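You operate a simulated robot arm through the tools that you are given. There is no shell and no other tool. Be economical: measure what you need, move in short steps, check, and stop when the job is done.

You are at the controls of a simulated robot arm. One attempt, no reset.

JOB
Glue the blue felt square on the cart's beige square block and press it down.
Fine: yellow brush over the block's top, back in its tin; square in the middle; leave the others. Set down upright: yellow brush. A coat counts when it lies all over at full strength: go over it till it gets no stronger.

It is judged by the outcome, as a careful person would: the job done as asked, and still so three seconds after it is handed in. It fails if anything else is knocked over, pushed out of place, dropped, spilled or broken.

ROBOT AND FRAMES
A 6-joint arm with a two-finger parallel gripper, fixed in place. Base frame: the origin is at the foot of the arm, x ahead of it, y to its left, z up. Readings come in m, degrees, newtons and seconds.
With the tool pointing down near the work surface it reaches from about 0.14 to 0.3 m from the base axis. Its first joint turns from -66.0 to 66.0 degrees. Payload 2.45 kg.
The TCP is the grasp point between the finger pads, 0.024 m short of the fingertips. In the tool frame z runs along the fingers and y along their closing line. Largest opening 0.068 m; finger width 0.017, thickness 0.01; the body of the gripper, 0.04 by 0.07 m, starts 0.041 m behind the TCP.
Orientation is told as [roll, pitch, yaw] about the base's x, y, z axes, in that order, counted from this pose: with the fingers straight down and closing along the base's y, the tool's x points along the base's -x, its y along +y and its z along -z.

CONTROLS
- The arm moves only by the tool servo_tool. Its argument "series" is a list of rows, each a list of 2 entries, a list of its own where there are three numbers: the shift along the base's x, y, z in m, then the turn, a rotation vector about the base's x, y, z in degrees. In form: [[[tx, ty, tz], [rx, ry, rz]], ...]. A call has 1 to 8 rows; each row shifts and turns the commanded pose from where the row before left it. "fingers" is the opening, from 0 (shut) to 1 (fully open), set as the call begins (left out, the last holds). Rows are played at 5 a second. More than 0.05 m and 8.6 degrees between two rows, or a gripper value outside its range, and nothing of the call is played. Where a pose cannot be reached the arm comes as near as it can. A force on the tool above 50 N (or 10 N above the force at the start of the call, whichever is more), or a blocked arm, ends the call early, and 0.2 s more pass. Each finger travels about 0.108 m/s and halts on what it meets, pressing with about 31 N; the grip force reading is that of the motor and also rises with nothing between the fingers. The clock runs only during rows and for 0.2 s after the last one: add rows that do not move to give the fingers time. It gives the time, the measured TCP pose, the force on the tool (base axes), the opening and the grip force at its end, in the units of the frame above (readings bear some noise), with the torque about the TCP (base axes, N m) and any sound that the robot's microphone picked up.
- Cameras (640 x 400 px; columns grow to the right, rows downward): "scene" is fixed at [0.1691, 0.422, 1.4552]; the picture's right is [-0.70, -0.72, 0.00], its down [-0.48, 0.47, -0.75] and it looks along [0.53, -0.52, -0.67] (base axes); focal length 342 px, centre (320, 200). "wrist" rides on the gripper at [0.084, 0.011, -0.075] in the tool frame; the picture's right is [-0.13, 0.99, 0.00], its down [-0.60, -0.08, -0.79] and it looks along [-0.79, -0.10, 0.61] (tool axes); focal length 251 px, centre (320, 200).
- camera(camera): a new picture of that camera. No time passes.
- point_at(camera, pixels): for up to 12 pixels [column, row] of the newest picture of that camera ("zoom" is the newest enlarged one), the place [x, y, z] in the base frame of the surface seen there, good to about 0.002 m. No time passes.
- enlarge(camera, box): a new picture of the part [left, top, right, bottom] of that camera's present view, enlarged. No time passes.
- close_job(): hands the job in; it is judged then, once.

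Go step by step. Measure first, check grasps and placings, and put right what went wrong. The budget is 80 turns and 46 pictures, counting those below and the enlarged ones. Unless the task says otherwise, let go and move clear before handing in, and close with one line.

The tools are called by a JSON object that holds its "method" and its "body". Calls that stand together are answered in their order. servo_tool: Moves the arm, as the interface text tells. Its arguments: {"type":"object","properties":{"series":{"type":"array","items":{"type":"array"}},"fingers":{"type":"number"}},"required":["series"]} The other tools are called the same way: camera (camera) takes a picture; point_at (camera, pixels) gives the place of the surface under pixels of a picture; enlarge (camera, box) takes an enlarged picture of a part of a camera's view; close_job () hands the job in.

At the start:

```text
clock: 0.0
tcp_pos: [0.3961, -0.1834, 0.9836]
tool_rot: [0.0, 0.0, -0.1]
wrist_force: [-0.1, -0.2, -0.1]
wrist_torque: [-0.06, 0.02, -0.05]
width: 0.0678
gripper_force: 0.1
```

scene: 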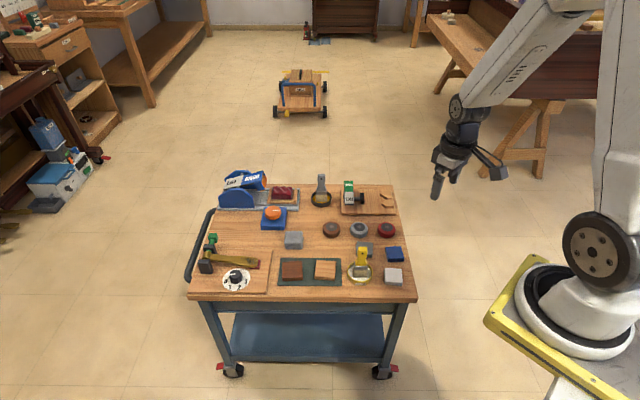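
wrist: 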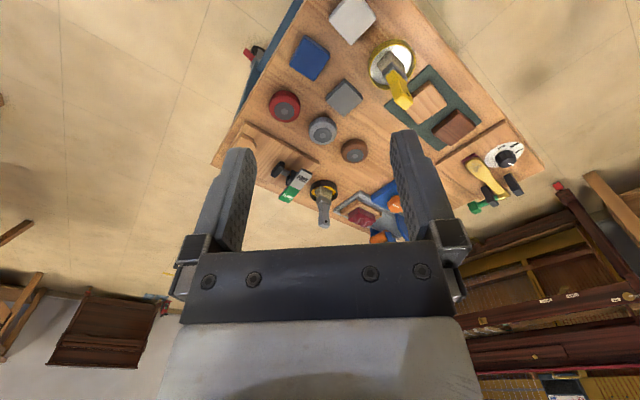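

The cart holds two blocks on a green mat (px 292,270 brown; 325,269 beige), a yellow brush in a tin (360,268) and a blue felt (395,254). I'll enlarge to see details.

{"method": "enlarge", "body": {"camera": "scene", "box": [260, 210, 420, 310]}}

{"method": "enlarge", "body": {"camera": "wrist", "box": [260, 0, 500, 150]}}

{"method": "point_at", "body": {"camera": "scene", "pixels": [[325, 267], [292, 267], [360, 250], [360, 280], [395, 254], [364, 248], [393, 274], [312, 285], [350, 200], [386, 230], [400, 295], [200, 290]]}}

```text
4.00 times, centred on (340, 260) of scene
```

zoom: 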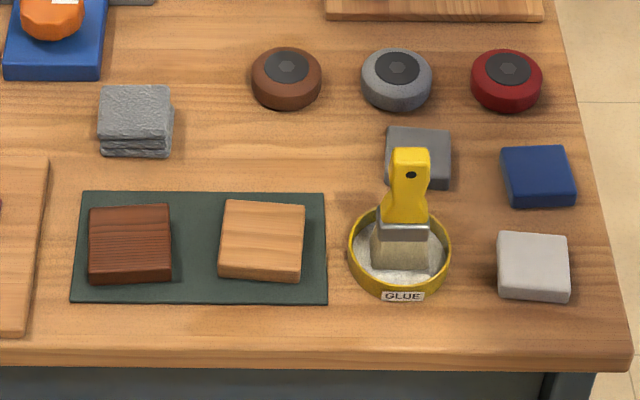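

```text
2.67 times, centred on (380, 75) of wrist
```

zoom: 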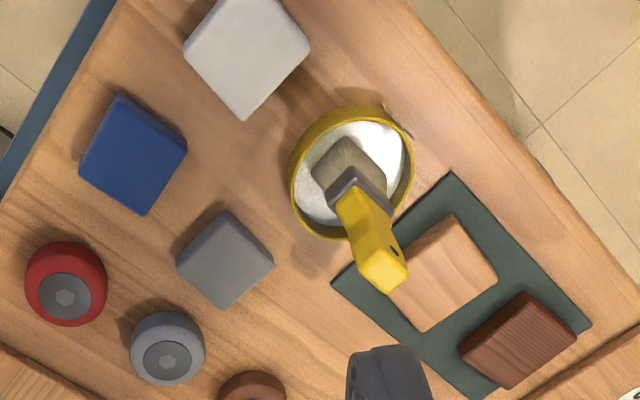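

```text
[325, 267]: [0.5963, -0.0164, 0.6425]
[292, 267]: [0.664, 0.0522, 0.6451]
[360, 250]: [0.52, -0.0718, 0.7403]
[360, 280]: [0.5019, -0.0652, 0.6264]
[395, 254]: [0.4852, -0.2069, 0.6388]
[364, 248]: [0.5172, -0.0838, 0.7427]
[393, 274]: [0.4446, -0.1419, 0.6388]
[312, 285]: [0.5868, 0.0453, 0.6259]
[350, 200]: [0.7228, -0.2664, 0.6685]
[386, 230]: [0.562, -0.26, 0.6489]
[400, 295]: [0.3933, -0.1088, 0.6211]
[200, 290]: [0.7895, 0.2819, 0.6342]
```

The cart top is at z≈0.62, and the block top at ≈0.643. I'll now measure block corners, brush handle and felt corners precisely.

{"method": "point_at", "body": {"camera": "zoom", "pixels": [[453, 220], [492, 272], [425, 324], [382, 275], [340, 190], [385, 215], [400, 270], [365, 285], [385, 292], [120, 98], [180, 155], [145, 212]]}}

{"method": "enlarge", "body": {"camera": "scene", "box": [310, 230, 406, 290]}}

```text
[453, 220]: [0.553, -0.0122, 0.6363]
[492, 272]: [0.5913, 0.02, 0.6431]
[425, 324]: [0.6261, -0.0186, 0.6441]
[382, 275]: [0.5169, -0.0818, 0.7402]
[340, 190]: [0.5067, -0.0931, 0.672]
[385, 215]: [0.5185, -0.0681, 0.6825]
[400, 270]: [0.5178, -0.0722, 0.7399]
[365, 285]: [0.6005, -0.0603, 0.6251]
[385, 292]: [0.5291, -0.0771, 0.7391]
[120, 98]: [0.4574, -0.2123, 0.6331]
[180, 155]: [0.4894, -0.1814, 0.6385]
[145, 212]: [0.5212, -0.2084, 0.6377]
```

```text
6.67 times, centred on (358, 260) of scene
```

zoom: 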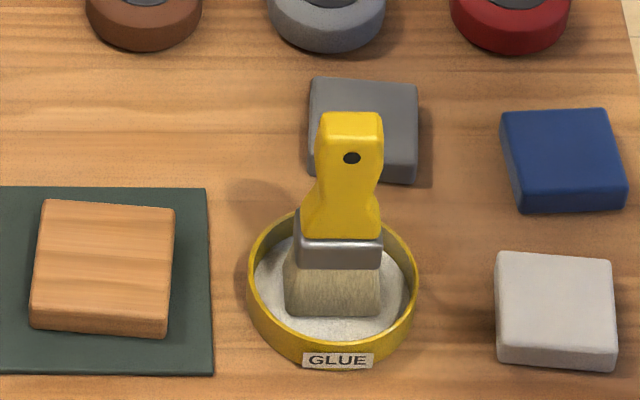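

{"method": "point_at", "body": {"camera": "zoom", "pixels": [[45, 203], [172, 210], [163, 332], [33, 325], [504, 115], [605, 111], [622, 200], [524, 208], [325, 118], [378, 118], [300, 255], [378, 258]]}}

{"method": "point_at", "body": {"camera": "zoom", "pixels": [[320, 200], [376, 200], [322, 150], [378, 150], [290, 310], [378, 310], [280, 330], [250, 280], [416, 280], [345, 170], [360, 122], [340, 122]]}}

```text
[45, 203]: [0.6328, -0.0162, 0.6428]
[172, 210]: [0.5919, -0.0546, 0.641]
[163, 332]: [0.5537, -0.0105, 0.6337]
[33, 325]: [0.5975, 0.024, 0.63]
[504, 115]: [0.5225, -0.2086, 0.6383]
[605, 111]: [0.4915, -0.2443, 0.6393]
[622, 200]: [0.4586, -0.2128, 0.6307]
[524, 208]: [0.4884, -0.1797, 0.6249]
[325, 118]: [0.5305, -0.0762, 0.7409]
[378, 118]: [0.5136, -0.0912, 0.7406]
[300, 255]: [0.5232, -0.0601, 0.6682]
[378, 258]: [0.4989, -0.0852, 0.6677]
```

```text
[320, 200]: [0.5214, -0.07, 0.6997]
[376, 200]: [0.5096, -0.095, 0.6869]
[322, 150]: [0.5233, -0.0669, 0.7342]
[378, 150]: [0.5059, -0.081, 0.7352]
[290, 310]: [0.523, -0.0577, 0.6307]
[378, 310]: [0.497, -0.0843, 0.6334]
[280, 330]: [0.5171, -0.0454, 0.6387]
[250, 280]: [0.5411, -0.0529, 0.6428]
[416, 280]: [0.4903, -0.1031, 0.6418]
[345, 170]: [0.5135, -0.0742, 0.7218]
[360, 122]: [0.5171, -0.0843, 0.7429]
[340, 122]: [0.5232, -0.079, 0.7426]
```

Measured: block centre ≈(0.594,-0.016), edges ~43°, top ≈0.643. Felt centre ≈(0.4905,-0.212), top 0.638; brush handle ≈(0.518,-0.079), top 0.743, flat faces normal to (-0.7,0.7). Moving above the brush with yaw 45°.

{"method": "servo_tool", "body": {"series": [[[0.02, 0.017, -0.03], [0, 0, 7.5]], [[0.02, 0.017, -0.03], [0, 0, 7.5]], [[0.02, 0.017, -0.03], [0, 0, 7.5]], [[0.02, 0.017, -0.03], [0, 0, 7.5]], [[0.02, 0.018, -0.03], [0, 0, 7.5]], [[0.021, 0.018, -0.03], [0, 0, 7.5]], [[0, 0, 0], [0, 0, 0]]], "fingers": 1}}

{"method": "camera", "body": {"camera": "wrist"}}

{"method": "enlarge", "body": {"camera": "scene", "box": [300, 210, 420, 285]}}

```text
clock: 1.6
tcp_pos: [0.5172, -0.0804, 0.8024]
tool_rot: [0.0, -0.1, 45.1]
wrist_force: [-0.6, -0.1, 0.6]
wrist_torque: [0.0, -0.01, -0.03]
width: 0.0679
gripper_force: 0.0
```

```text
40 pictures are left
```

wrist: 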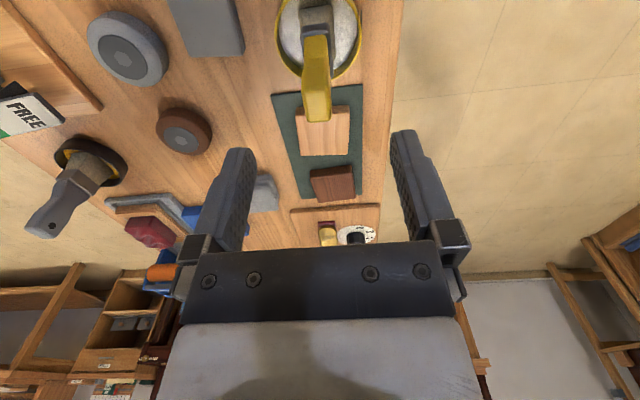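

```text
5.33 times, centred on (360, 248) of scene
```

zoom: 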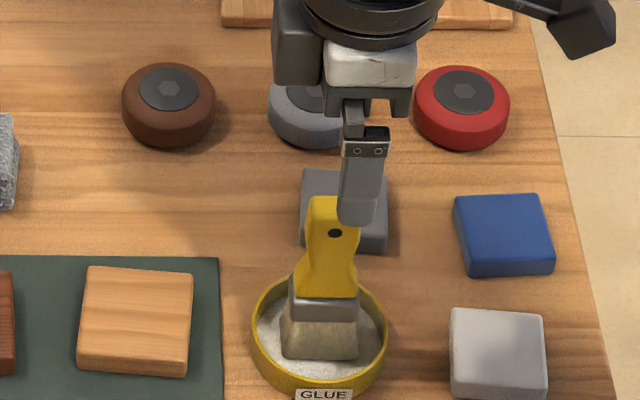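

The brush handle appears at (316,90) in the wrist view, roughly aligned with the fingers. I'll measure the handle's edges.

{"method": "enlarge", "body": {"camera": "wrist", "box": [260, 0, 404, 90]}}

{"method": "point_at", "body": {"camera": "wrist", "pixels": [[305, 95], [317, 95], [328, 95], [306, 115], [317, 115], [328, 115], [304, 60], [315, 60], [326, 60], [300, 15], [332, 15], [315, 40]]}}

```text
4.44 times, centred on (332, 45) of wrist
```

zoom: 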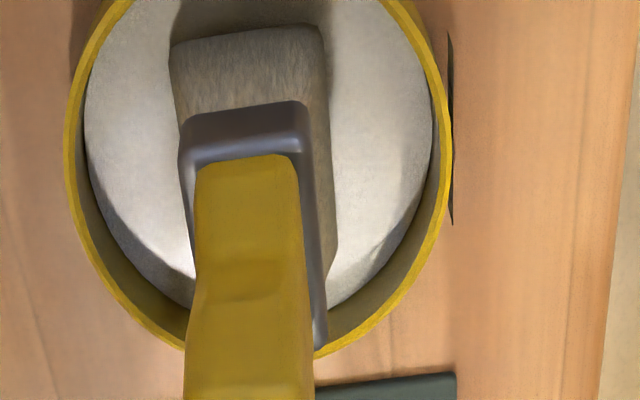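

```text
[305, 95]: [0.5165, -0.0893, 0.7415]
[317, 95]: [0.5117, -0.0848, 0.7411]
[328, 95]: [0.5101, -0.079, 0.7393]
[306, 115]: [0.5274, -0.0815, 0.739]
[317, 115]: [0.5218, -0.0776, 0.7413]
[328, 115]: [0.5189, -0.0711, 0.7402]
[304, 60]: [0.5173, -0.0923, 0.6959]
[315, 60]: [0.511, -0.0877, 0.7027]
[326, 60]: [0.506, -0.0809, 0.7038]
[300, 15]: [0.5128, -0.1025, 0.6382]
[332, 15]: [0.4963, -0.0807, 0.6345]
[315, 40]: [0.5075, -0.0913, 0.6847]
```

Handle top centre ≈(0.518,-0.081), about 13 mm thick, between the fingers. Descending to z≈0.722 and gripping.

{"method": "servo_tool", "body": {"series": [[[0, 0, -0.02], [0, 0, 0]], [[0, 0, -0.02], [0, 0, 0]], [[0, 0, -0.02], [0, 0, 0]], [[0.0005, -0.0005, -0.02], [0, 0, 0]], [[0, 0, 0], [0, 0, 0]]]}}

{"method": "servo_tool", "body": {"series": [[[0, 0, 0], [0, 0, 0]], [[0, 0, 0], [0, 0, 0]], [[0, 0, 0], [0, 0, 0]], [[0, 0, 0], [0, 0, 0]]], "fingers": 0}}

{"method": "camera", "body": {"camera": "wrist"}}

```text
clock: 2.8
tcp_pos: [0.5167, -0.079, 0.7229]
tool_rot: [0.0, -0.1, 45.0]
wrist_force: [-0.8, 0.5, 0.5]
wrist_torque: [0.01, 0.06, -0.03]
width: 0.0679
gripper_force: 0.0
```

```text
clock: 3.8
tcp_pos: [0.5165, -0.0792, 0.7233]
tool_rot: [0.0, 0.0, 44.9]
wrist_force: [-0.1, -0.6, -0.7]
wrist_torque: [0.01, 0.0, 0.01]
width: 0.0167
gripper_force: 30.8
```

```text
37 pictures are left
```

wrist: 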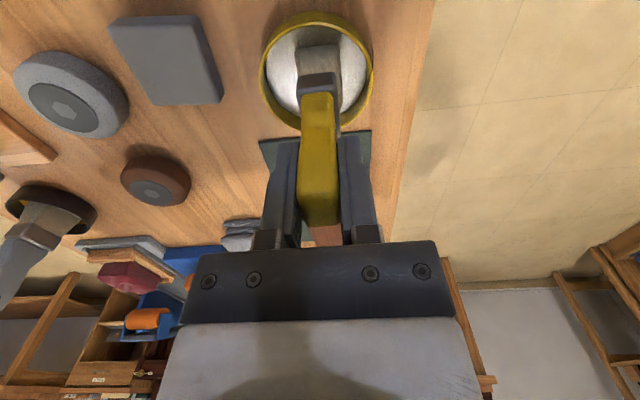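

Grip is solid (width 0.0167 m, 31 N). Lifting straight up, dwelling over the tin, and checking.

{"method": "servo_tool", "body": {"series": [[[0, 0, 0.01], [0, 0, 0]], [[0, 0, 0.015], [0, 0, 0]], [[0, 0, 0.015], [0, 0, 0]], [[0, 0, 0.015], [0, 0, 0]], [[0, 0, 0], [0, 0, 0]], [[0, 0, 0], [0, 0, 0]], [[0, 0, 0], [0, 0, 0]]]}}

{"method": "enlarge", "body": {"camera": "scene", "box": [300, 210, 420, 285]}}

```text
clock: 5.4
tcp_pos: [0.5186, -0.0803, 0.7781]
tool_rot: [0.0, 0.0, 45.0]
wrist_force: [0.1, 0.7, -0.3]
wrist_torque: [0.0, -0.01, 0.02]
width: 0.0166
gripper_force: 31.4
```

```text
5.33 times, centred on (360, 248) of scene
```

zoom: 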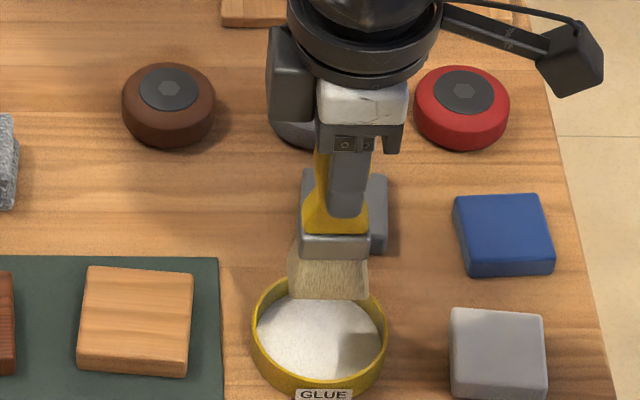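

Brush is lifted cleanly with bristles at (330,290) in the zoom. Measuring the bristle tip and the glue.

{"method": "point_at", "body": {"camera": "zoom", "pixels": [[292, 294], [364, 296], [328, 295], [310, 325], [300, 340], [320, 288], [255, 330], [384, 330], [320, 385], [135, 280], [185, 330], [90, 340]]}}

{"method": "camera", "body": {"camera": "wrist"}}

```text
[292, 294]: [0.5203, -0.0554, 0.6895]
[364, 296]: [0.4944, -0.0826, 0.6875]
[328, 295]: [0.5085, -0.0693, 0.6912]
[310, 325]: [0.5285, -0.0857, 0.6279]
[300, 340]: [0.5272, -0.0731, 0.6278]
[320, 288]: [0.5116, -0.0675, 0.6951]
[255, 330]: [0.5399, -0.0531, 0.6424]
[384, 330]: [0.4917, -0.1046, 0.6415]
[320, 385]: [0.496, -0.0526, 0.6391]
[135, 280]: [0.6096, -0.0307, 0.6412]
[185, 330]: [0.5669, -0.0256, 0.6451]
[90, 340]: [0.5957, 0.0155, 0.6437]
```

```text
35 pictures are left
```

wrist: 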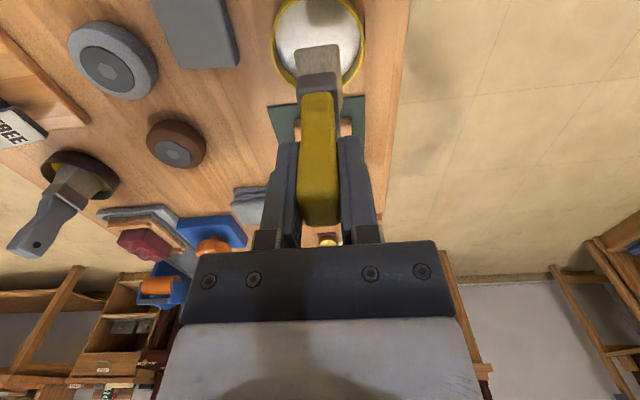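

Bristle tips sit ~0.091 m below the TCP. Moving over the block centre, then lowering close.

{"method": "servo_tool", "body": {"series": [[[0.02, 0.016, 0], [0, 0, 0]], [[0.02, 0.016, 0], [0, 0, 0]], [[0.02, 0.015, 0], [0, 0, 0]], [[0.018, 0.015, 0], [0, 0, 0]], [[0, 0, -0.015], [0, 0, 0]], [[0, 0, -0.013], [0, 0, 0]], [[0, 0, 0], [0, 0, 0]]]}}

{"method": "enlarge", "body": {"camera": "scene", "box": [270, 220, 390, 295]}}

{"method": "enlarge", "body": {"camera": "wrist", "box": [240, 0, 400, 100]}}

```text
clock: 7.0
tcp_pos: [0.5959, -0.0186, 0.7519]
tool_rot: [-0.1, 0.1, 45.1]
wrist_force: [-0.6, -0.3, -0.5]
wrist_torque: [0.02, -0.02, 0.01]
width: 0.0168
gripper_force: 31.2
```

```text
5.33 times, centred on (330, 258) of scene
```

zoom: 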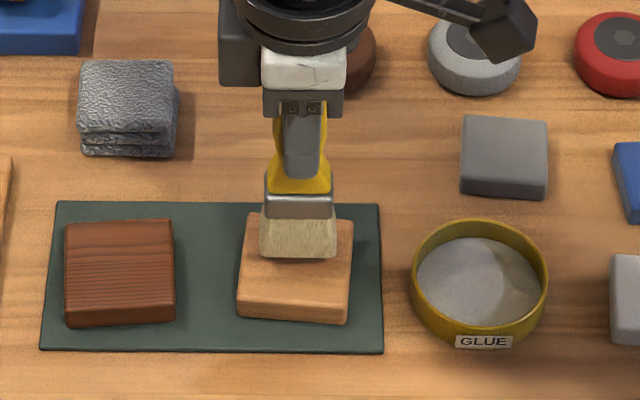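

```text
4.00 times, centred on (320, 50) of wrist
```

zoom: 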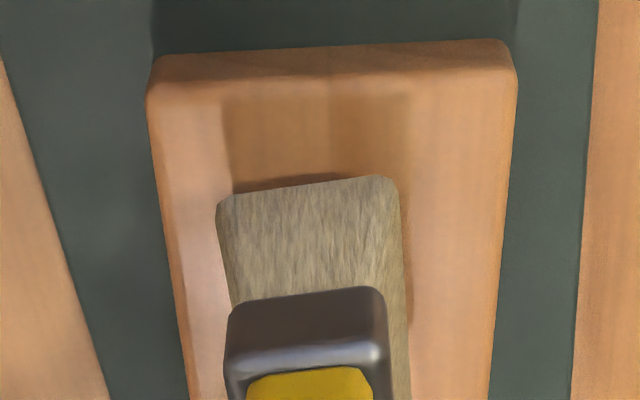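

Bristles hover just over the block, ~3 mm off-centre toward the left of the wrist view. Correcting and lowering gently to feel for contact.

{"method": "servo_tool", "body": {"series": [[[-0.002, 0.002, -0.006], [0, 0, 0]], [[0, 0, -0.004], [0, 0, 0]], [[0, 0, -0.002], [0, 0, 0]], [[0, 0, -0.001], [0, 0, 0]], [[0, 0, 0], [0, 0, 0]]]}}

{"method": "enlarge", "body": {"camera": "scene", "box": [270, 220, 390, 295]}}

```text
clock: 8.2
tcp_pos: [0.5945, -0.0163, 0.7392]
tool_rot: [-0.1, -0.2, 45.0]
wrist_force: [-4.4, -4.1, 16.1]
wrist_torque: [-0.37, 0.49, 0.0]
width: 0.0167
gripper_force: 30.7
```

```text
5.33 times, centred on (330, 258) of scene
```

zoom: 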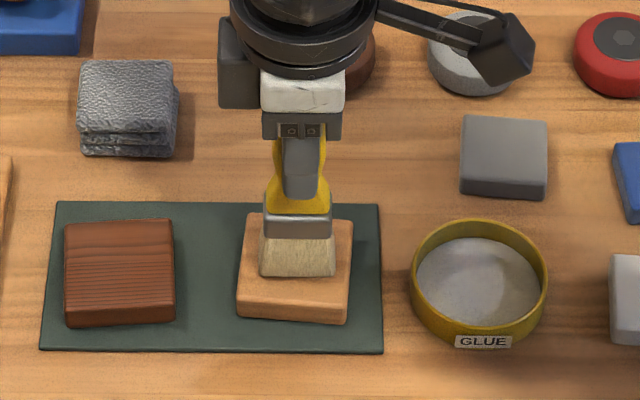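

Contact made with 16 N — a bit heavy. Raising 1 mm to gauge light contact.

{"method": "servo_tool", "body": {"series": [[[0, 0, 0.001], [0, 0, 0]], [[0, 0, 0], [0, 0, 0]]]}}

```text
clock: 8.8
tcp_pos: [0.5937, -0.0152, 0.7381]
tool_rot: [-0.2, -0.1, 45.1]
wrist_force: [-2.3, -2.9, 14.8]
wrist_torque: [-0.27, 0.21, 0.0]
width: 0.0165
gripper_force: 30.6
```

{"method": "servo_tool", "body": {"series": [[[0, 0, 0.001], [0, 0, 0]], [[0, 0, 0], [0, 0, 0]]]}}

```text
clock: 9.4
tcp_pos: [0.5944, -0.015, 0.7385]
tool_rot: [0.0, 0.0, 45.0]
wrist_force: [1.2, -0.7, 3.4]
wrist_torque: [0.04, -0.17, 0.0]
width: 0.0166
gripper_force: 31.0
```

Light contact of ~3.4 N now. First stroke across the thickness direction, then check.

{"method": "servo_tool", "body": {"series": [[[-0.004, 0.004, 0], [0, 0, 0]], [[-0.004, 0.004, 0], [0, 0, 0]], [[-0.004, 0.004, 0], [0, 0, 0]], [[0.006, -0.006, 0], [0, 0, 0]], [[0.006, -0.006, 0], [0, 0, 0]], [[0.006, -0.006, 0], [0, 0, 0]], [[0.006, -0.006, 0], [0, 0, 0]]]}}

{"method": "enlarge", "body": {"camera": "scene", "box": [270, 220, 390, 295]}}

```text
clock: 11.0
tcp_pos: [0.6065, -0.0273, 0.7412]
tool_rot: [0.0, -0.1, 45.0]
wrist_force: [-0.3, -0.6, -1.8]
wrist_torque: [0.0, 0.02, -0.04]
width: 0.0166
gripper_force: 31.0
```

```text
5.33 times, centred on (330, 258) of scene
```

zoom: 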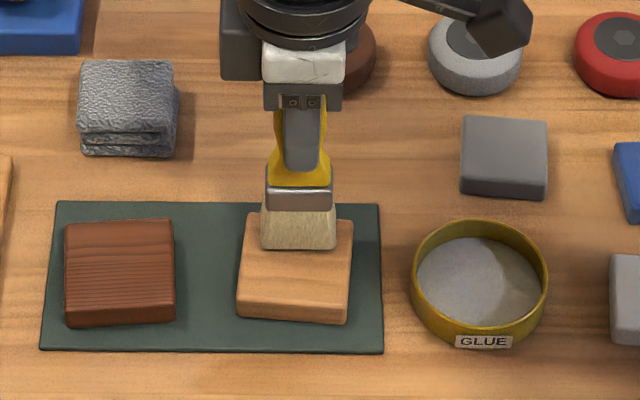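

No obvious glue trace in the scene view, and contact was lost (force ≈0). Looking with the wrist camera.

{"method": "enlarge", "body": {"camera": "wrist", "box": [240, 0, 400, 100]}}

```text
4.00 times, centred on (320, 50) of wrist
```

zoom: 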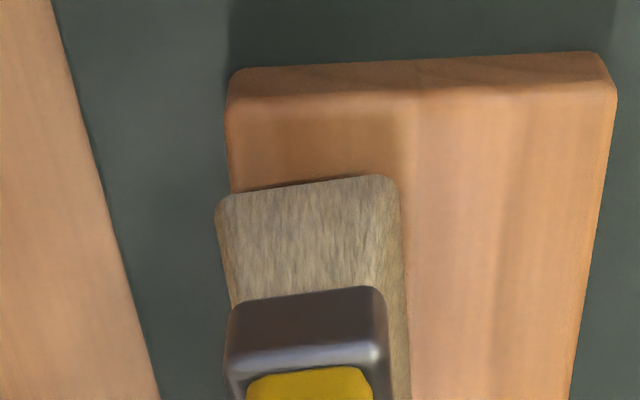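

The brush was hovering here. I'll lower 2 mm and stroke back over the block, then look for glue.

{"method": "servo_tool", "body": {"series": [[[0, 0, -0.002], [0, 0, 0]], [[-0.005, 0.005, 0], [0, 0, 0]], [[-0.005, 0.005, 0], [0, 0, 0]], [[-0.005, 0.005, 0], [0, 0, 0]], [[-0.005, 0.005, 0], [0, 0, 0]], [[-0.004, 0.004, 0], [0, 0, 0]]]}}

{"method": "enlarge", "body": {"camera": "wrist", "box": [200, 0, 400, 125]}}

```text
clock: 12.4
tcp_pos: [0.5802, -0.0033, 0.738]
tool_rot: [-0.2, -0.2, 45.0]
wrist_force: [5.7, -4.6, 17.7]
wrist_torque: [-0.46, -0.39, -0.01]
width: 0.0167
gripper_force: 30.9
```

```text
3.20 times, centred on (300, 62) of wrist
```

zoom: 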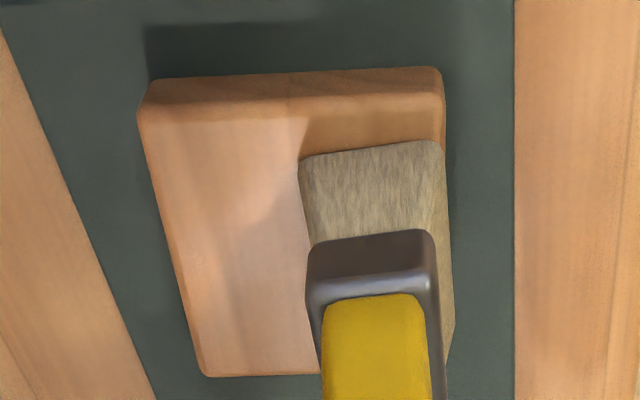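

A faint pale coat is appearing at left in the wrist view. Easing 1 mm and continuing with strokes in a lane shifted 9 mm.

{"method": "servo_tool", "body": {"series": [[[0, 0, 0.001], [0, 0, 0]], [[-0.0065, -0.0065, 0], [0, 0, 0]], [[0.006, -0.006, 0], [0, 0, 0]], [[0.006, -0.006, 0], [0, 0, 0]], [[0.006, -0.006, 0], [0, 0, 0]], [[0.005, -0.005, 0], [0, 0, 0]], [[0, 0, 0], [0, 0, 0]]]}}

{"method": "servo_tool", "body": {"series": [[[0.0065, 0.0065, 0], [0, 0, 0]], [[0.0065, 0.0065, 0], [0, 0, 0]], [[-0.006, 0.006, 0], [0, 0, 0]], [[-0.006, 0.006, 0], [0, 0, 0]], [[-0.006, 0.006, 0], [0, 0, 0]], [[-0.005, 0.005, 0], [0, 0, 0]], [[0, 0, 0], [0, 0, 0]]]}}

{"method": "enlarge", "body": {"camera": "scene", "box": [270, 220, 390, 295]}}

{"method": "enlarge", "body": {"camera": "wrist", "box": [200, 0, 400, 125]}}

```text
clock: 14.0
tcp_pos: [0.598, -0.032, 0.7383]
tool_rot: [0.0, 0.0, 45.0]
wrist_force: [-3.6, 3.8, 10.8]
wrist_torque: [0.23, 0.26, 0.04]
width: 0.0166
gripper_force: 31.5
```

```text
clock: 15.6
tcp_pos: [0.5872, 0.0044, 0.7385]
tool_rot: [0.1, -0.1, 45.0]
wrist_force: [-0.6, 0.2, -1.2]
wrist_torque: [0.0, 0.01, -0.01]
width: 0.0168
gripper_force: 31.2
```

```text
5.33 times, centred on (330, 258) of scene
```

zoom: 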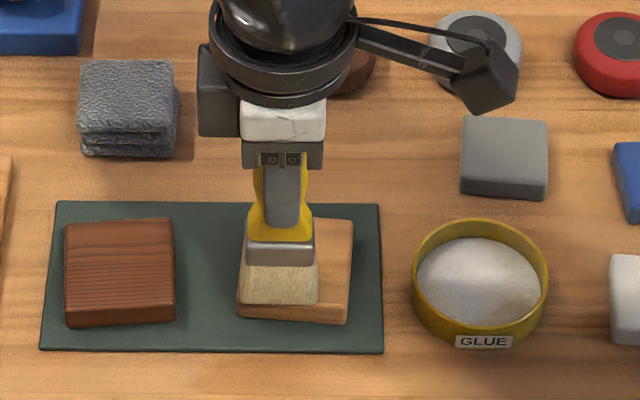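

```text
3.20 times, centred on (300, 62) of wrist
```

zoom: 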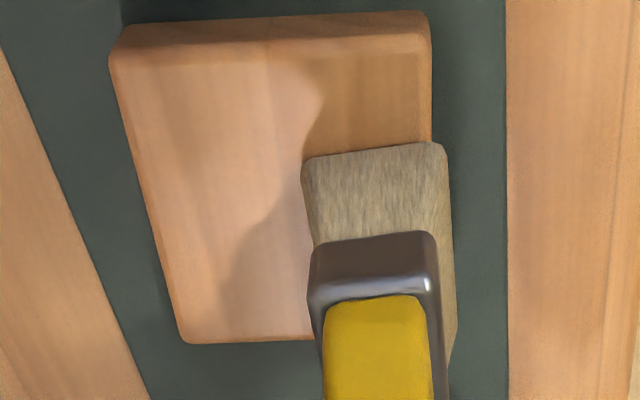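

Those pale areas may only be shadows. Lifting and moving the brush back over the tin to inspect the block unobstructed.

{"method": "servo_tool", "body": {"series": [[[0, 0, 0.02], [0, 0, 0]], [[0, 0, 0.02], [0, 0, 0]], [[-0.022, -0.028, 0], [0, 0, 0]], [[-0.022, -0.028, 0], [0, 0, 0]], [[-0.024, -0.027, 0], [0, 0, 0]], [[0, 0, 0], [0, 0, 0]]]}}

{"method": "enlarge", "body": {"camera": "scene", "box": [300, 240, 380, 290]}}

```text
clock: 17.0
tcp_pos: [0.5202, -0.0798, 0.776]
tool_rot: [0.0, 0.0, 45.0]
wrist_force: [0.8, -0.2, -0.7]
wrist_torque: [0.02, -0.01, -0.02]
width: 0.0166
gripper_force: 30.2
```

```text
8.00 times, centred on (340, 265) of scene
```

zoom: 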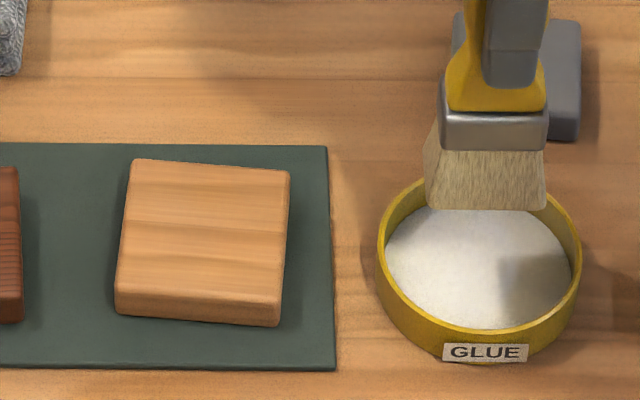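

The block is bare, so the brush carried no glue. Dipping it back into the tin with gentle pressure and a little wiggle.

{"method": "servo_tool", "body": {"series": [[[0, 0, -0.015], [0, 0, 0]], [[0, 0, -0.015], [0, 0, 0]], [[0, 0, -0.015], [0, 0, 0]], [[0, 0, -0.006], [0, 0, 0]], [[0, 0, -0.002], [0, 0, 0]], [[0, 0, 0], [0, 0, 0]]]}}

```text
clock: 18.4
tcp_pos: [0.5187, -0.08, 0.7255]
tool_rot: [0.1, 0.0, 44.9]
wrist_force: [-0.1, -0.3, -0.4]
wrist_torque: [-0.01, -0.04, 0.0]
width: 0.0164
gripper_force: 30.9
```

{"method": "servo_tool", "body": {"series": [[[0, 0, -0.0015], [0, 0, 0]], [[0, 0, -0.0015], [0, 0, 0]], [[0, 0, 0], [0, 0, 0]]]}}

```text
clock: 19.2
tcp_pos: [0.5199, -0.0808, 0.7233]
tool_rot: [0.1, 0.0, 45.0]
wrist_force: [-3.4, -3.4, 11.4]
wrist_torque: [-0.35, 0.42, 0.03]
width: 0.0168
gripper_force: 30.8
```

In contact with 11 N in the tin. Short wiggle to load, then lift and look at the bristles.

{"method": "servo_tool", "body": {"series": [[[-0.003, 0.003, 0.0005], [0, 0, 0]], [[0.003, -0.003, 0], [0, 0, 0]], [[0.003, -0.003, 0], [0, 0, 0]], [[-0.003, 0.003, 0], [0, 0, 0]], [[0, 0, 0], [0, 0, 0]], [[0, 0, 0.025], [0, 0, 0]], [[0, 0, 0.025], [0, 0, 0]], [[0, 0, 0], [0, 0, 0]]]}}

{"method": "enlarge", "body": {"camera": "scene", "box": [300, 240, 380, 290]}}

```text
clock: 21.0
tcp_pos: [0.5186, -0.0789, 0.7715]
tool_rot: [-0.1, 0.0, 45.0]
wrist_force: [-0.1, -0.2, -1.0]
wrist_torque: [0.0, -0.04, 0.0]
width: 0.0168
gripper_force: 31.0
```

```text
8.00 times, centred on (340, 265) of scene
```

zoom: 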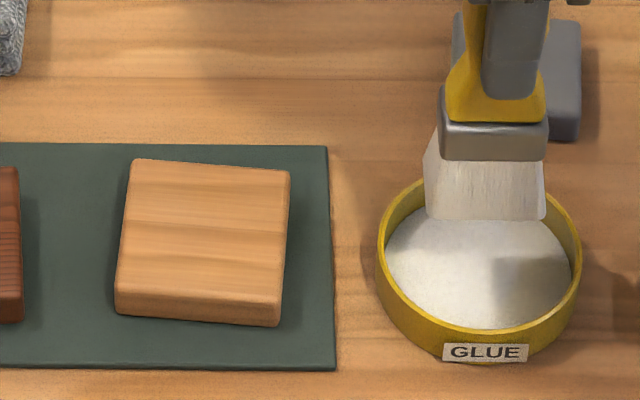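

Bristles are now white with glue. Moving over the block and lowering to light contact.

{"method": "servo_tool", "body": {"series": [[[0.0255, 0.021, 0], [0, 0, 0]], [[0.025, 0.021, 0], [0, 0, 0]], [[0.025, 0.0215, 0], [0, 0, 0]], [[0, 0, -0.015], [0, 0, 0]], [[0, 0, -0.015], [0, 0, 0]], [[0, 0, -0.0025], [0, 0, 0]], [[0, 0, 0], [0, 0, 0]]]}}

{"method": "servo_tool", "body": {"series": [[[0, 0, -0.001], [0, 0, 0]], [[0, 0, 0], [0, 0, 0]]]}}

```text
clock: 22.6
tcp_pos: [0.5935, -0.0152, 0.7404]
tool_rot: [0.0, 0.1, 45.0]
wrist_force: [0.2, 0.3, -0.8]
wrist_torque: [0.0, 0.01, -0.01]
width: 0.0165
gripper_force: 30.9
```

```text
clock: 23.2
tcp_pos: [0.5938, -0.0157, 0.7395]
tool_rot: [0.0, 0.0, 45.0]
wrist_force: [1.0, -0.4, -0.5]
wrist_torque: [0.01, -0.02, 0.0]
width: 0.0164
gripper_force: 31.4
```

{"method": "servo_tool", "body": {"series": [[[0, 0, -0.001], [0, 0, 0]], [[0, 0, 0], [0, 0, 0]]]}}

```text
clock: 23.8
tcp_pos: [0.5942, -0.0162, 0.7395]
tool_rot: [0.1, 0.0, 44.9]
wrist_force: [-0.5, -0.4, -1.5]
wrist_torque: [-0.04, 0.01, 0.02]
width: 0.0168
gripper_force: 31.4
```

{"method": "servo_tool", "body": {"series": [[[0, 0, -0.001], [0, 0, 0]], [[0, 0, 0], [0, 0, 0]]]}}

```text
clock: 24.4
tcp_pos: [0.5951, -0.0162, 0.7383]
tool_rot: [0.0, 0.0, 45.1]
wrist_force: [-2.9, -2.4, 8.4]
wrist_torque: [-0.25, 0.3, 0.03]
width: 0.0166
gripper_force: 30.4
```

8 N contact. Stroking now.

{"method": "servo_tool", "body": {"series": [[[-0.004, 0.004, 0], [0, 0, 0]], [[-0.004, 0.004, 0], [0, 0, 0]], [[-0.0035, 0.0035, 0], [0, 0, 0]], [[-0.0065, -0.0065, 0], [0, 0, 0]], [[0.006, -0.006, 0], [0, 0, 0]], [[0.006, -0.006, 0], [0, 0, 0]], [[0.006, -0.006, 0], [0, 0, 0]], [[0.005, -0.005, 0], [0, 0, 0]]]}}

{"method": "servo_tool", "body": {"series": [[[0.0065, 0.0065, 0], [0, 0, 0]], [[0.0065, 0.0065, 0], [0, 0, 0]], [[-0.006, 0.006, 0], [0, 0, 0]], [[-0.006, 0.006, 0], [0, 0, 0]], [[-0.006, 0.006, 0], [0, 0, 0]], [[-0.005, 0.005, 0], [0, 0, 0]], [[0, 0, 0], [0, 0, 0]]]}}

{"method": "enlarge", "body": {"camera": "wrist", "box": [200, 0, 400, 125]}}

```text
clock: 26.2
tcp_pos: [0.5984, -0.0324, 0.7378]
tool_rot: [-0.1, -0.1, 44.9]
wrist_force: [-4.0, 3.9, 12.2]
wrist_torque: [0.34, 0.27, 0.02]
width: 0.0169
gripper_force: 31.0
```

```text
clock: 27.8
tcp_pos: [0.589, 0.0019, 0.7387]
tool_rot: [0.0, 0.0, 45.0]
wrist_force: [2.5, -2.9, 10.0]
wrist_torque: [-0.09, -0.4, -0.07]
width: 0.0165
gripper_force: 31.4
```

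```text
3.20 times, centred on (300, 62) of wrist
```

zoom: 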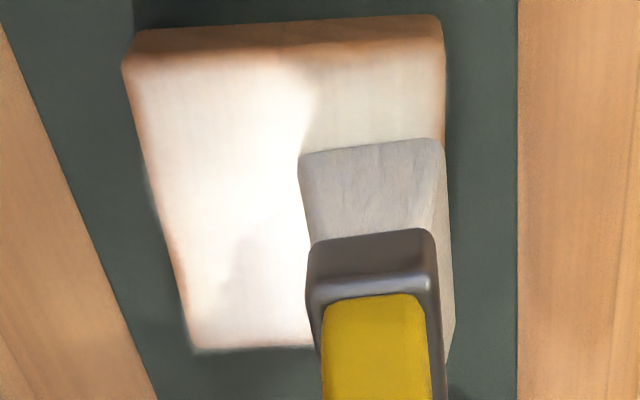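

Glue coat is laying on well. Another full set of passes.

{"method": "servo_tool", "body": {"series": [[[0.006, -0.006, 0], [0, 0, 0]], [[0.006, -0.006, 0], [0, 0, 0]], [[0.006, -0.006, 0], [0, 0, 0]], [[0.005, -0.005, 0], [0, 0, 0]], [[-0.0065, -0.0065, 0], [0, 0, 0]], [[-0.006, 0.006, 0], [0, 0, 0]], [[-0.006, 0.006, 0], [0, 0, 0]], [[-0.006, 0.006, 0], [0, 0, 0]]]}}

{"method": "servo_tool", "body": {"series": [[[-0.005, 0.005, 0], [0, 0, 0]], [[-0.0065, -0.0065, 0], [0, 0, 0]], [[0.006, -0.006, 0], [0, 0, 0]], [[0.006, -0.006, 0], [0, 0, 0]], [[0.006, -0.006, 0], [0, 0, 0]], [[0.005, -0.005, 0], [0, 0, 0]], [[0.0065, 0.0065, 0], [0, 0, 0]], [[0, 0, 0], [0, 0, 0]]]}}

{"method": "servo_tool", "body": {"series": [[[0, 0, 0.02], [0, 0, 0]], [[0, 0, 0.016], [0, 0, 0]], [[-0.029, -0.018, 0], [0, 0, 0]], [[-0.029, -0.017, 0], [0, 0, 0]], [[-0.029, -0.017, 0], [0, 0, 0]], [[0, 0, 0], [0, 0, 0]]]}}

{"method": "enlarge", "body": {"camera": "scene", "box": [300, 240, 380, 290]}}

```text
clock: 29.6
tcp_pos: [0.5882, -0.0106, 0.7376]
tool_rot: [-0.2, -0.1, 45.0]
wrist_force: [5.8, -6.2, 19.0]
wrist_torque: [-0.26, -0.6, -0.06]
width: 0.0169
gripper_force: 30.5
```

```text
clock: 31.4
tcp_pos: [0.6071, -0.0286, 0.7373]
tool_rot: [-0.1, 0.0, 44.9]
wrist_force: [-5.7, -6.9, 16.1]
wrist_torque: [-0.56, 0.41, 0.03]
width: 0.0167
gripper_force: 31.0
```

```text
clock: 32.8
tcp_pos: [0.5205, -0.0795, 0.7763]
tool_rot: [0.0, 0.0, 45.1]
wrist_force: [-0.3, -0.2, -1.3]
wrist_torque: [0.01, 0.02, 0.02]
width: 0.0165
gripper_force: 31.2
```

```text
8.00 times, centred on (340, 265) of scene
```

zoom: 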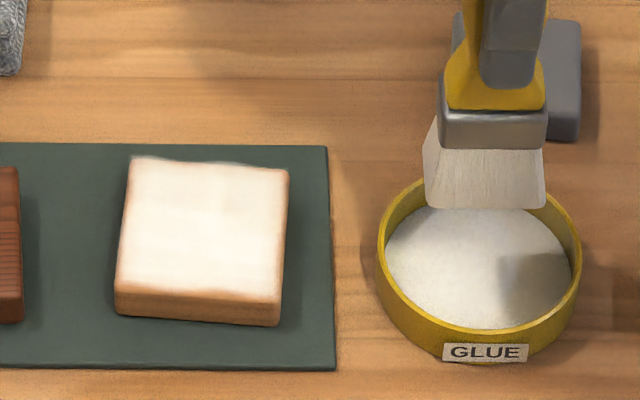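

Coat covers nearly all; the front edge (~row 285) and left/right margins look thinner. Re-dipping for a second round reaching further to those edges.

{"method": "servo_tool", "body": {"series": [[[-0.001, 0, -0.015], [0, 0, 0]], [[-0.001, 0, -0.015], [0, 0, 0]], [[0, 0, -0.015], [0, 0, 0]], [[0, 0, -0.006], [0, 0, 0]], [[0, 0, -0.001], [0, 0, 0]], [[0, 0, 0], [0, 0, 0]]]}}

{"method": "servo_tool", "body": {"series": [[[0, 0, -0.001], [0, 0, 0]], [[0, 0, 0], [0, 0, 0]]]}}

```text
clock: 34.2
tcp_pos: [0.5166, -0.081, 0.7225]
tool_rot: [0.0, 0.0, 45.0]
wrist_force: [0.3, -0.5, -0.3]
wrist_torque: [0.01, 0.02, 0.01]
width: 0.0166
gripper_force: 31.3
```

```text
clock: 34.8
tcp_pos: [0.5179, -0.08, 0.7224]
tool_rot: [-0.1, 0.0, 44.9]
wrist_force: [-4.9, -5.6, 16.8]
wrist_torque: [-0.27, 0.34, 0.01]
width: 0.0168
gripper_force: 30.8
```

{"method": "servo_tool", "body": {"series": [[[-0.003, 0.003, 0.0005], [0, 0, 0]], [[0.006, -0.006, 0], [0, 0, 0]], [[-0.003, 0.003, 0], [0, 0, 0]], [[0, 0, 0.025], [0, 0, 0]], [[0, 0, 0.0245], [0, 0, 0]], [[0, 0, 0], [0, 0, 0]], [[0, 0, 0], [0, 0, 0]]]}}

{"method": "servo_tool", "body": {"series": [[[0.027, 0.015, 0], [0, 0, 0]], [[0.027, 0.015, 0], [0, 0, 0]], [[0.026, 0.0148, 0], [0, 0, 0]], [[0, 0, -0.016], [0, 0, 0]], [[0, 0, -0.016], [0, 0, 0]], [[0, 0, -0.0025], [0, 0, 0]], [[0, 0, 0], [0, 0, 0]]]}}

```text
clock: 36.4
tcp_pos: [0.518, -0.082, 0.7709]
tool_rot: [0.0, 0.0, 44.9]
wrist_force: [-0.2, -1.1, -1.0]
wrist_torque: [-0.01, -0.01, -0.01]
width: 0.017
gripper_force: 30.9
```

```text
clock: 38.0
tcp_pos: [0.5971, -0.034, 0.7374]
tool_rot: [-0.1, 0.1, 45.0]
wrist_force: [-1.9, 1.0, 2.5]
wrist_torque: [0.13, 0.03, 0.02]
width: 0.0166
gripper_force: 31.2
```

Light contact. Lowering 0.5 mm and stroking three lanes.

{"method": "servo_tool", "body": {"series": [[[0, 0, -0.0005], [0, 0, 0]], [[-0.005, 0.005, 0], [0, 0, 0]], [[-0.005, 0.005, 0], [0, 0, 0]], [[-0.005, 0.005, 0], [0, 0, 0]], [[-0.005, 0.005, 0], [0, 0, 0]], [[-0.005, 0.005, 0], [0, 0, 0]], [[0.004, 0.004, 0], [0, 0, 0]], [[0.004, 0.004, 0], [0, 0, 0]]]}}

{"method": "servo_tool", "body": {"series": [[[0.005, -0.005, 0], [0, 0, 0]], [[0.005, -0.005, 0], [0, 0, 0]], [[0.005, -0.005, 0], [0, 0, 0]], [[0.005, -0.005, 0], [0, 0, 0]], [[0.005, -0.005, 0], [0, 0, 0]], [[0.004, 0.004, 0], [0, 0, 0]], [[0.004, 0.004, 0], [0, 0, 0]]]}}

{"method": "servo_tool", "body": {"series": [[[-0.005, 0.005, 0], [0, 0, 0]], [[-0.005, 0.005, 0], [0, 0, 0]], [[-0.005, 0.005, 0], [0, 0, 0]], [[-0.005, 0.005, 0], [0, 0, 0]], [[-0.005, 0.005, 0], [0, 0, 0]], [[-0.005, -0.005, 0], [0, 0, 0]], [[-0.005, -0.005, 0], [0, 0, 0]], [[-0.006, -0.006, 0], [0, 0, 0]]]}}

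{"method": "servo_tool", "body": {"series": [[[0.005, -0.005, 0], [0, 0, 0]], [[0.005, -0.005, 0], [0, 0, 0]], [[0.005, -0.005, 0], [0, 0, 0]], [[0.005, -0.005, 0], [0, 0, 0]], [[0.005, -0.005, 0], [0, 0, 0]], [[0.005, 0.005, 0], [0, 0, 0]], [[0.005, 0.005, 0], [0, 0, 0]], [[0.006, 0.006, 0], [0, 0, 0]]]}}

{"method": "servo_tool", "body": {"series": [[[-0.005, 0.005, 0], [0, 0, 0]], [[-0.005, 0.005, 0], [0, 0, 0]], [[-0.005, 0.005, 0], [0, 0, 0]], [[-0.005, 0.005, 0], [0, 0, 0]], [[-0.005, 0.005, 0], [0, 0, 0]], [[-0.004, -0.004, 0], [0, 0, 0]], [[-0.004, -0.004, 0], [0, 0, 0]], [[0, 0, 0], [0, 0, 0]]]}}

```text
clock: 39.8
tcp_pos: [0.5808, -0.0027, 0.7372]
tool_rot: [0.2, 0.1, 45.0]
wrist_force: [-9.1, -7.4, 29.2]
wrist_torque: [-0.34, 0.4, 0.02]
width: 0.0164
gripper_force: 31.4
```

```text
clock: 41.4
tcp_pos: [0.6145, -0.0211, 0.7359]
tool_rot: [-0.1, -0.1, 45.0]
wrist_force: [-5.1, -7.1, 20.1]
wrist_torque: [-0.44, 0.25, -0.01]
width: 0.0169
gripper_force: 30.6
```

```text
clock: 43.2
tcp_pos: [0.5732, -0.0093, 0.7355]
tool_rot: [-0.1, -0.1, 45.1]
wrist_force: [7.3, 6.0, 18.8]
wrist_torque: [0.63, -0.63, 0.02]
width: 0.0167
gripper_force: 31.8
```

```text
clock: 45.0
tcp_pos: [0.6134, -0.0194, 0.7363]
tool_rot: [-0.1, 0.0, 45.1]
wrist_force: [-0.5, 0.8, -0.8]
wrist_torque: [-0.01, -0.01, 0.04]
width: 0.0168
gripper_force: 31.1
```

```text
clock: 46.8
tcp_pos: [0.58, -0.002, 0.7357]
tool_rot: [-0.2, -0.2, 44.9]
wrist_force: [3.5, 4.2, 14.7]
wrist_torque: [0.22, -0.18, 0.02]
width: 0.0168
gripper_force: 31.6
```

Passes done with up to ~29 N at points; now lifting off and returning over the tin to inspect the coat and whether the block moved.

{"method": "servo_tool", "body": {"series": [[[0, 0, 0.02], [0, 0, 0]], [[0, 0, 0.018], [0, 0, 0]], [[-0.021, -0.0255, 0], [0, 0, 0]], [[-0.021, -0.0255, 0], [0, 0, 0]], [[-0.0213, -0.0268, 0], [0, 0, 0]], [[0, 0, 0], [0, 0, 0]]]}}

{"method": "enlarge", "body": {"camera": "scene", "box": [300, 240, 380, 290]}}

```text
clock: 48.2
tcp_pos: [0.5183, -0.0819, 0.7734]
tool_rot: [0.0, 0.0, 45.0]
wrist_force: [-0.3, 0.0, -1.5]
wrist_torque: [0.02, 0.02, 0.0]
width: 0.0169
gripper_force: 31.0
```

```text
8.00 times, centred on (340, 265) of scene
```

zoom: 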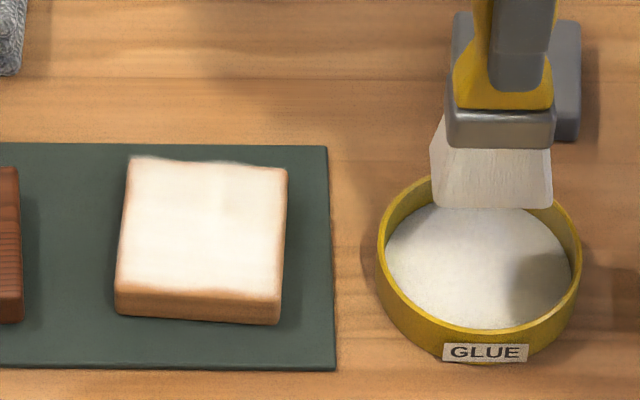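

Coat looks uniform; zooming tighter on the block to judge its edges.

{"method": "enlarge", "body": {"camera": "scene", "box": [310, 255, 342, 275]}}

{"method": "point_at", "body": {"camera": "zoom", "pixels": [[120, 110], [520, 135], [500, 350], [90, 350], [520, 150], [490, 380], [90, 320]]}}

{"method": "camera", "body": {"camera": "wrist"}}

```text
16.00 times, centred on (326, 265) of scene
```

zoom: 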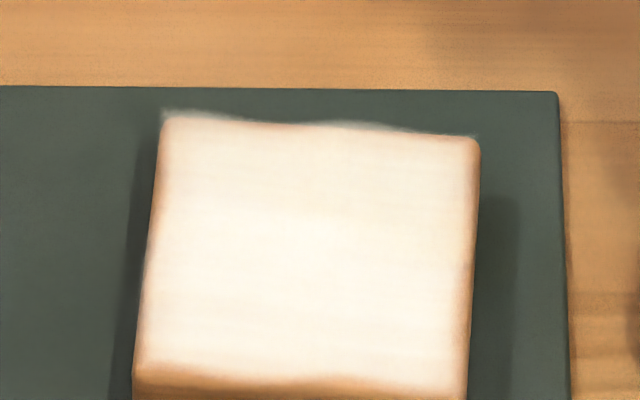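

```text
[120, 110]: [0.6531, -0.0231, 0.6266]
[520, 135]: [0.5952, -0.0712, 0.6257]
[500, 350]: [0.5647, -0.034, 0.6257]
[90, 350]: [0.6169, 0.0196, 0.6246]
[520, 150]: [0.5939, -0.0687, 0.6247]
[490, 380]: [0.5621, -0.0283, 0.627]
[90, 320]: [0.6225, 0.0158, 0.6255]
```

```text
20 pictures are left
```

wrist: 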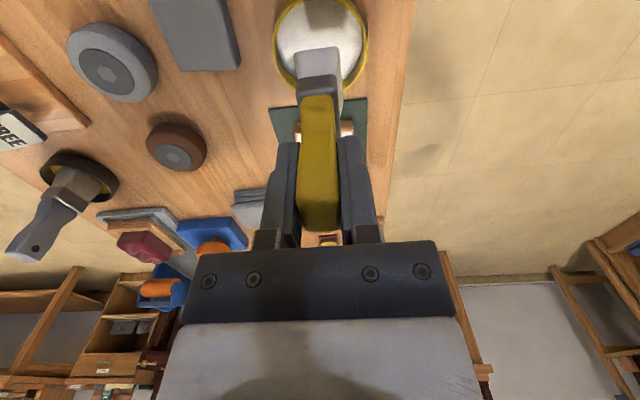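

The coat is strong inside but fades in the last ~2 mm at the front and side edges. One more round biased to the front and both sides.

{"method": "servo_tool", "body": {"series": [[[0.018, 0.0233, 0], [0, 0, 0]], [[0.0175, 0.0233, 0], [0, 0, 0]], [[0.0175, 0.0233, 0], [0, 0, 0]], [[0, 0, -0.018], [0, 0, 0]], [[0, 0, -0.018], [0, 0, 0]], [[0, 0, -0.0015], [0, 0, 0]], [[0, 0, 0], [0, 0, 0]]]}}

{"method": "servo_tool", "body": {"series": [[[0, 0, -0.0005], [0, 0, 0]], [[0.006, 0.006, 0], [0, 0, 0]], [[0.006, 0.006, 0], [0, 0, 0]], [[0.0064, 0.0064, 0], [0, 0, 0]], [[-0.006, -0.006, 0], [0, 0, 0]], [[-0.006, -0.006, 0], [0, 0, 0]], [[-0.0064, -0.0064, 0], [0, 0, 0]], [[0, 0, 0], [0, 0, 0]]]}}

{"method": "servo_tool", "body": {"series": [[[0.0052, -0.0052, 0], [0, 0, 0]], [[0.0052, -0.0052, 0], [0, 0, 0]], [[0.0052, -0.0052, 0], [0, 0, 0]], [[0.0052, -0.0052, 0], [0, 0, 0]], [[0.005, -0.005, 0], [0, 0, 0]], [[0.006, 0.006, 0], [0, 0, 0]], [[0.006, 0.006, 0], [0, 0, 0]], [[0.0064, 0.0064, 0], [0, 0, 0]]]}}

{"method": "servo_tool", "body": {"series": [[[-0.0052, 0.0052, 0], [0, 0, 0]], [[-0.0052, 0.0052, 0], [0, 0, 0]], [[-0.0052, 0.0052, 0], [0, 0, 0]], [[-0.0052, 0.0052, 0], [0, 0, 0]], [[-0.005, 0.005, 0], [0, 0, 0]], [[-0.006, -0.006, 0], [0, 0, 0]], [[-0.006, -0.006, 0], [0, 0, 0]], [[-0.0064, -0.0064, 0], [0, 0, 0]]]}}

{"method": "servo_tool", "body": {"series": [[[0, 0, 0.019], [0, 0, 0]], [[0, 0, 0.019], [0, 0, 0]], [[-0.018, -0.0233, 0], [0, 0, 0]], [[-0.0175, -0.0233, 0], [0, 0, 0]], [[-0.0175, -0.0233, 0], [0, 0, 0]], [[0, 0, 0], [0, 0, 0]]]}}

{"method": "enlarge", "body": {"camera": "scene", "box": [310, 257, 342, 277]}}

```text
clock: 49.8
tcp_pos: [0.5703, -0.0103, 0.7355]
tool_rot: [-0.1, 0.0, 45.0]
wrist_force: [-6.7, -2.2, 16.1]
wrist_torque: [-0.35, 0.61, -0.01]
width: 0.0167
gripper_force: 31.3
```

```text
clock: 51.6
tcp_pos: [0.571, -0.0103, 0.7366]
tool_rot: [0.1, 0.1, 44.9]
wrist_force: [0.4, 0.8, -1.5]
wrist_torque: [0.02, 0.0, 0.01]
width: 0.0167
gripper_force: 30.9
```

```text
clock: 53.4
tcp_pos: [0.6142, -0.0184, 0.7365]
tool_rot: [-0.1, 0.0, 45.1]
wrist_force: [-0.3, 0.0, 0.2]
wrist_torque: [-0.07, 0.0, 0.02]
width: 0.0168
gripper_force: 30.6
```

```text
clock: 55.2
tcp_pos: [0.5715, -0.0094, 0.7351]
tool_rot: [-0.1, -0.1, 45.0]
wrist_force: [2.8, 2.5, 6.3]
wrist_torque: [0.23, -0.23, 0.0]
width: 0.0167
gripper_force: 31.0
```

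```text
clock: 56.6
tcp_pos: [0.5156, -0.082, 0.7737]
tool_rot: [0.0, 0.0, 45.0]
wrist_force: [-0.3, -0.1, -1.6]
wrist_torque: [-0.02, 0.02, 0.01]
width: 0.0169
gripper_force: 30.4
```

```text
16.00 times, centred on (326, 267) of scene
```

zoom: 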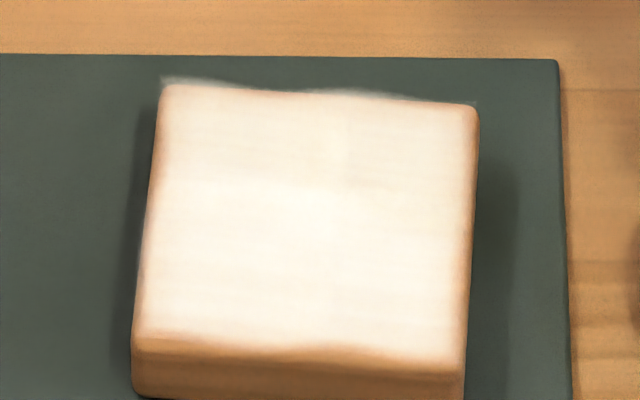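

No change from the last round: the coat is saturated. Returning the brush to its tin: lowering to just touching.

{"method": "servo_tool", "body": {"series": [[[0, 0.001, -0.015], [0, 0, 0]], [[0, 0, -0.015], [0, 0, 0]], [[0, 0, -0.015], [0, 0, 0]], [[0, 0, -0.006], [0, 0, 0]], [[0, 0, 0], [0, 0, 0]]]}}

{"method": "servo_tool", "body": {"series": [[[0, 0, -0.001], [0, 0, 0]], [[0, 0, 0], [0, 0, 0]]]}}

{"method": "enlarge", "body": {"camera": "scene", "box": [310, 230, 406, 290]}}

```text
clock: 57.8
tcp_pos: [0.5175, -0.0795, 0.7221]
tool_rot: [0.0, 0.0, 45.0]
wrist_force: [-0.1, -0.5, -1.2]
wrist_torque: [0.02, -0.02, 0.02]
width: 0.0166
gripper_force: 30.3
```

```text
clock: 58.4
tcp_pos: [0.5182, -0.08, 0.721]
tool_rot: [0.1, 0.0, 45.0]
wrist_force: [0.8, -0.7, -0.2]
wrist_torque: [0.01, -0.05, 0.03]
width: 0.017
gripper_force: 30.7
```

```text
6.67 times, centred on (358, 260) of scene
```

zoom: 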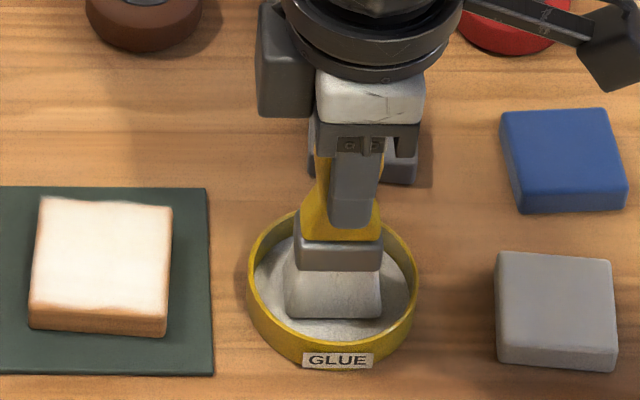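

Brush is centred in the tin, but no contact yet. Lowering 1 mm more.

{"method": "servo_tool", "body": {"series": [[[0, 0, -0.001], [0, 0, 0]], [[0, 0, 0], [0, 0, 0]]]}}

```text
clock: 59.0
tcp_pos: [0.5185, -0.0795, 0.7214]
tool_rot: [0.0, -0.1, 45.0]
wrist_force: [-0.5, 0.5, -0.9]
wrist_torque: [0.0, -0.01, 0.01]
width: 0.0165
gripper_force: 30.4
```

{"method": "servo_tool", "body": {"series": [[[0, 0, -0.001], [0, 0, 0]], [[0, 0, 0], [0, 0, 0]]]}}

```text
clock: 59.6
tcp_pos: [0.5179, -0.0811, 0.7202]
tool_rot: [0.0, 0.1, 45.0]
wrist_force: [0.4, 0.1, -0.6]
wrist_torque: [0.03, -0.05, -0.02]
width: 0.0166
gripper_force: 31.2
```

{"method": "servo_tool", "body": {"series": [[[0, 0, -0.0007], [0, 0, 0]], [[0, 0, 0], [0, 0, 0]]]}}

```text
clock: 60.2
tcp_pos: [0.5187, -0.0803, 0.721]
tool_rot: [-0.2, 0.0, 45.0]
wrist_force: [-2.6, 2.4, 19.8]
wrist_torque: [0.18, 0.33, -0.01]
width: 0.0167
gripper_force: 31.3
```

Contact reached (20 N). Easing off 0.5 mm, then releasing.

{"method": "servo_tool", "body": {"series": [[[0, 0, 0.0006], [0, 0, 0]], [[0, 0, 0], [0, 0, 0]]]}}

{"method": "servo_tool", "body": {"series": [[[0, 0, 0], [0, 0, 0]], [[0, 0, 0], [0, 0, 0]], [[0, 0, 0], [0, 0, 0]], [[0, 0, 0], [0, 0, 0]]], "fingers": 1}}

{"method": "enlarge", "body": {"camera": "scene", "box": [310, 230, 406, 290]}}

```text
clock: 60.8
tcp_pos: [0.5179, -0.0792, 0.7204]
tool_rot: [-0.1, -0.1, 45.0]
wrist_force: [-1.2, -4.6, 20.0]
wrist_torque: [-0.47, 0.27, 0.01]
width: 0.017
gripper_force: 31.3
```

```text
clock: 61.8
tcp_pos: [0.5178, -0.0789, 0.7198]
tool_rot: [0.0, 0.0, 45.0]
wrist_force: [0.4, 0.2, -0.3]
wrist_torque: [0.0, 0.01, 0.01]
width: 0.0682
gripper_force: 0.1
```

```text
6.67 times, centred on (358, 260) of scene
```

zoom: 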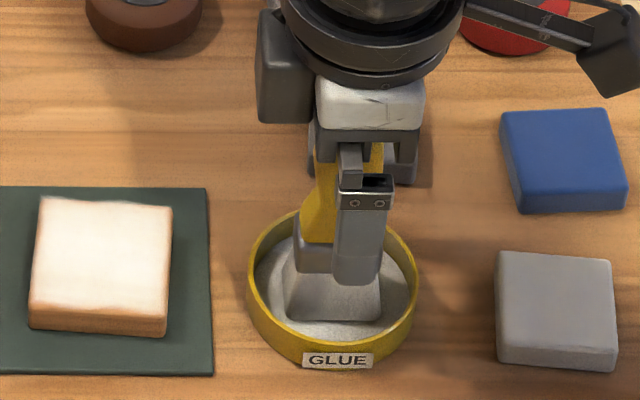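

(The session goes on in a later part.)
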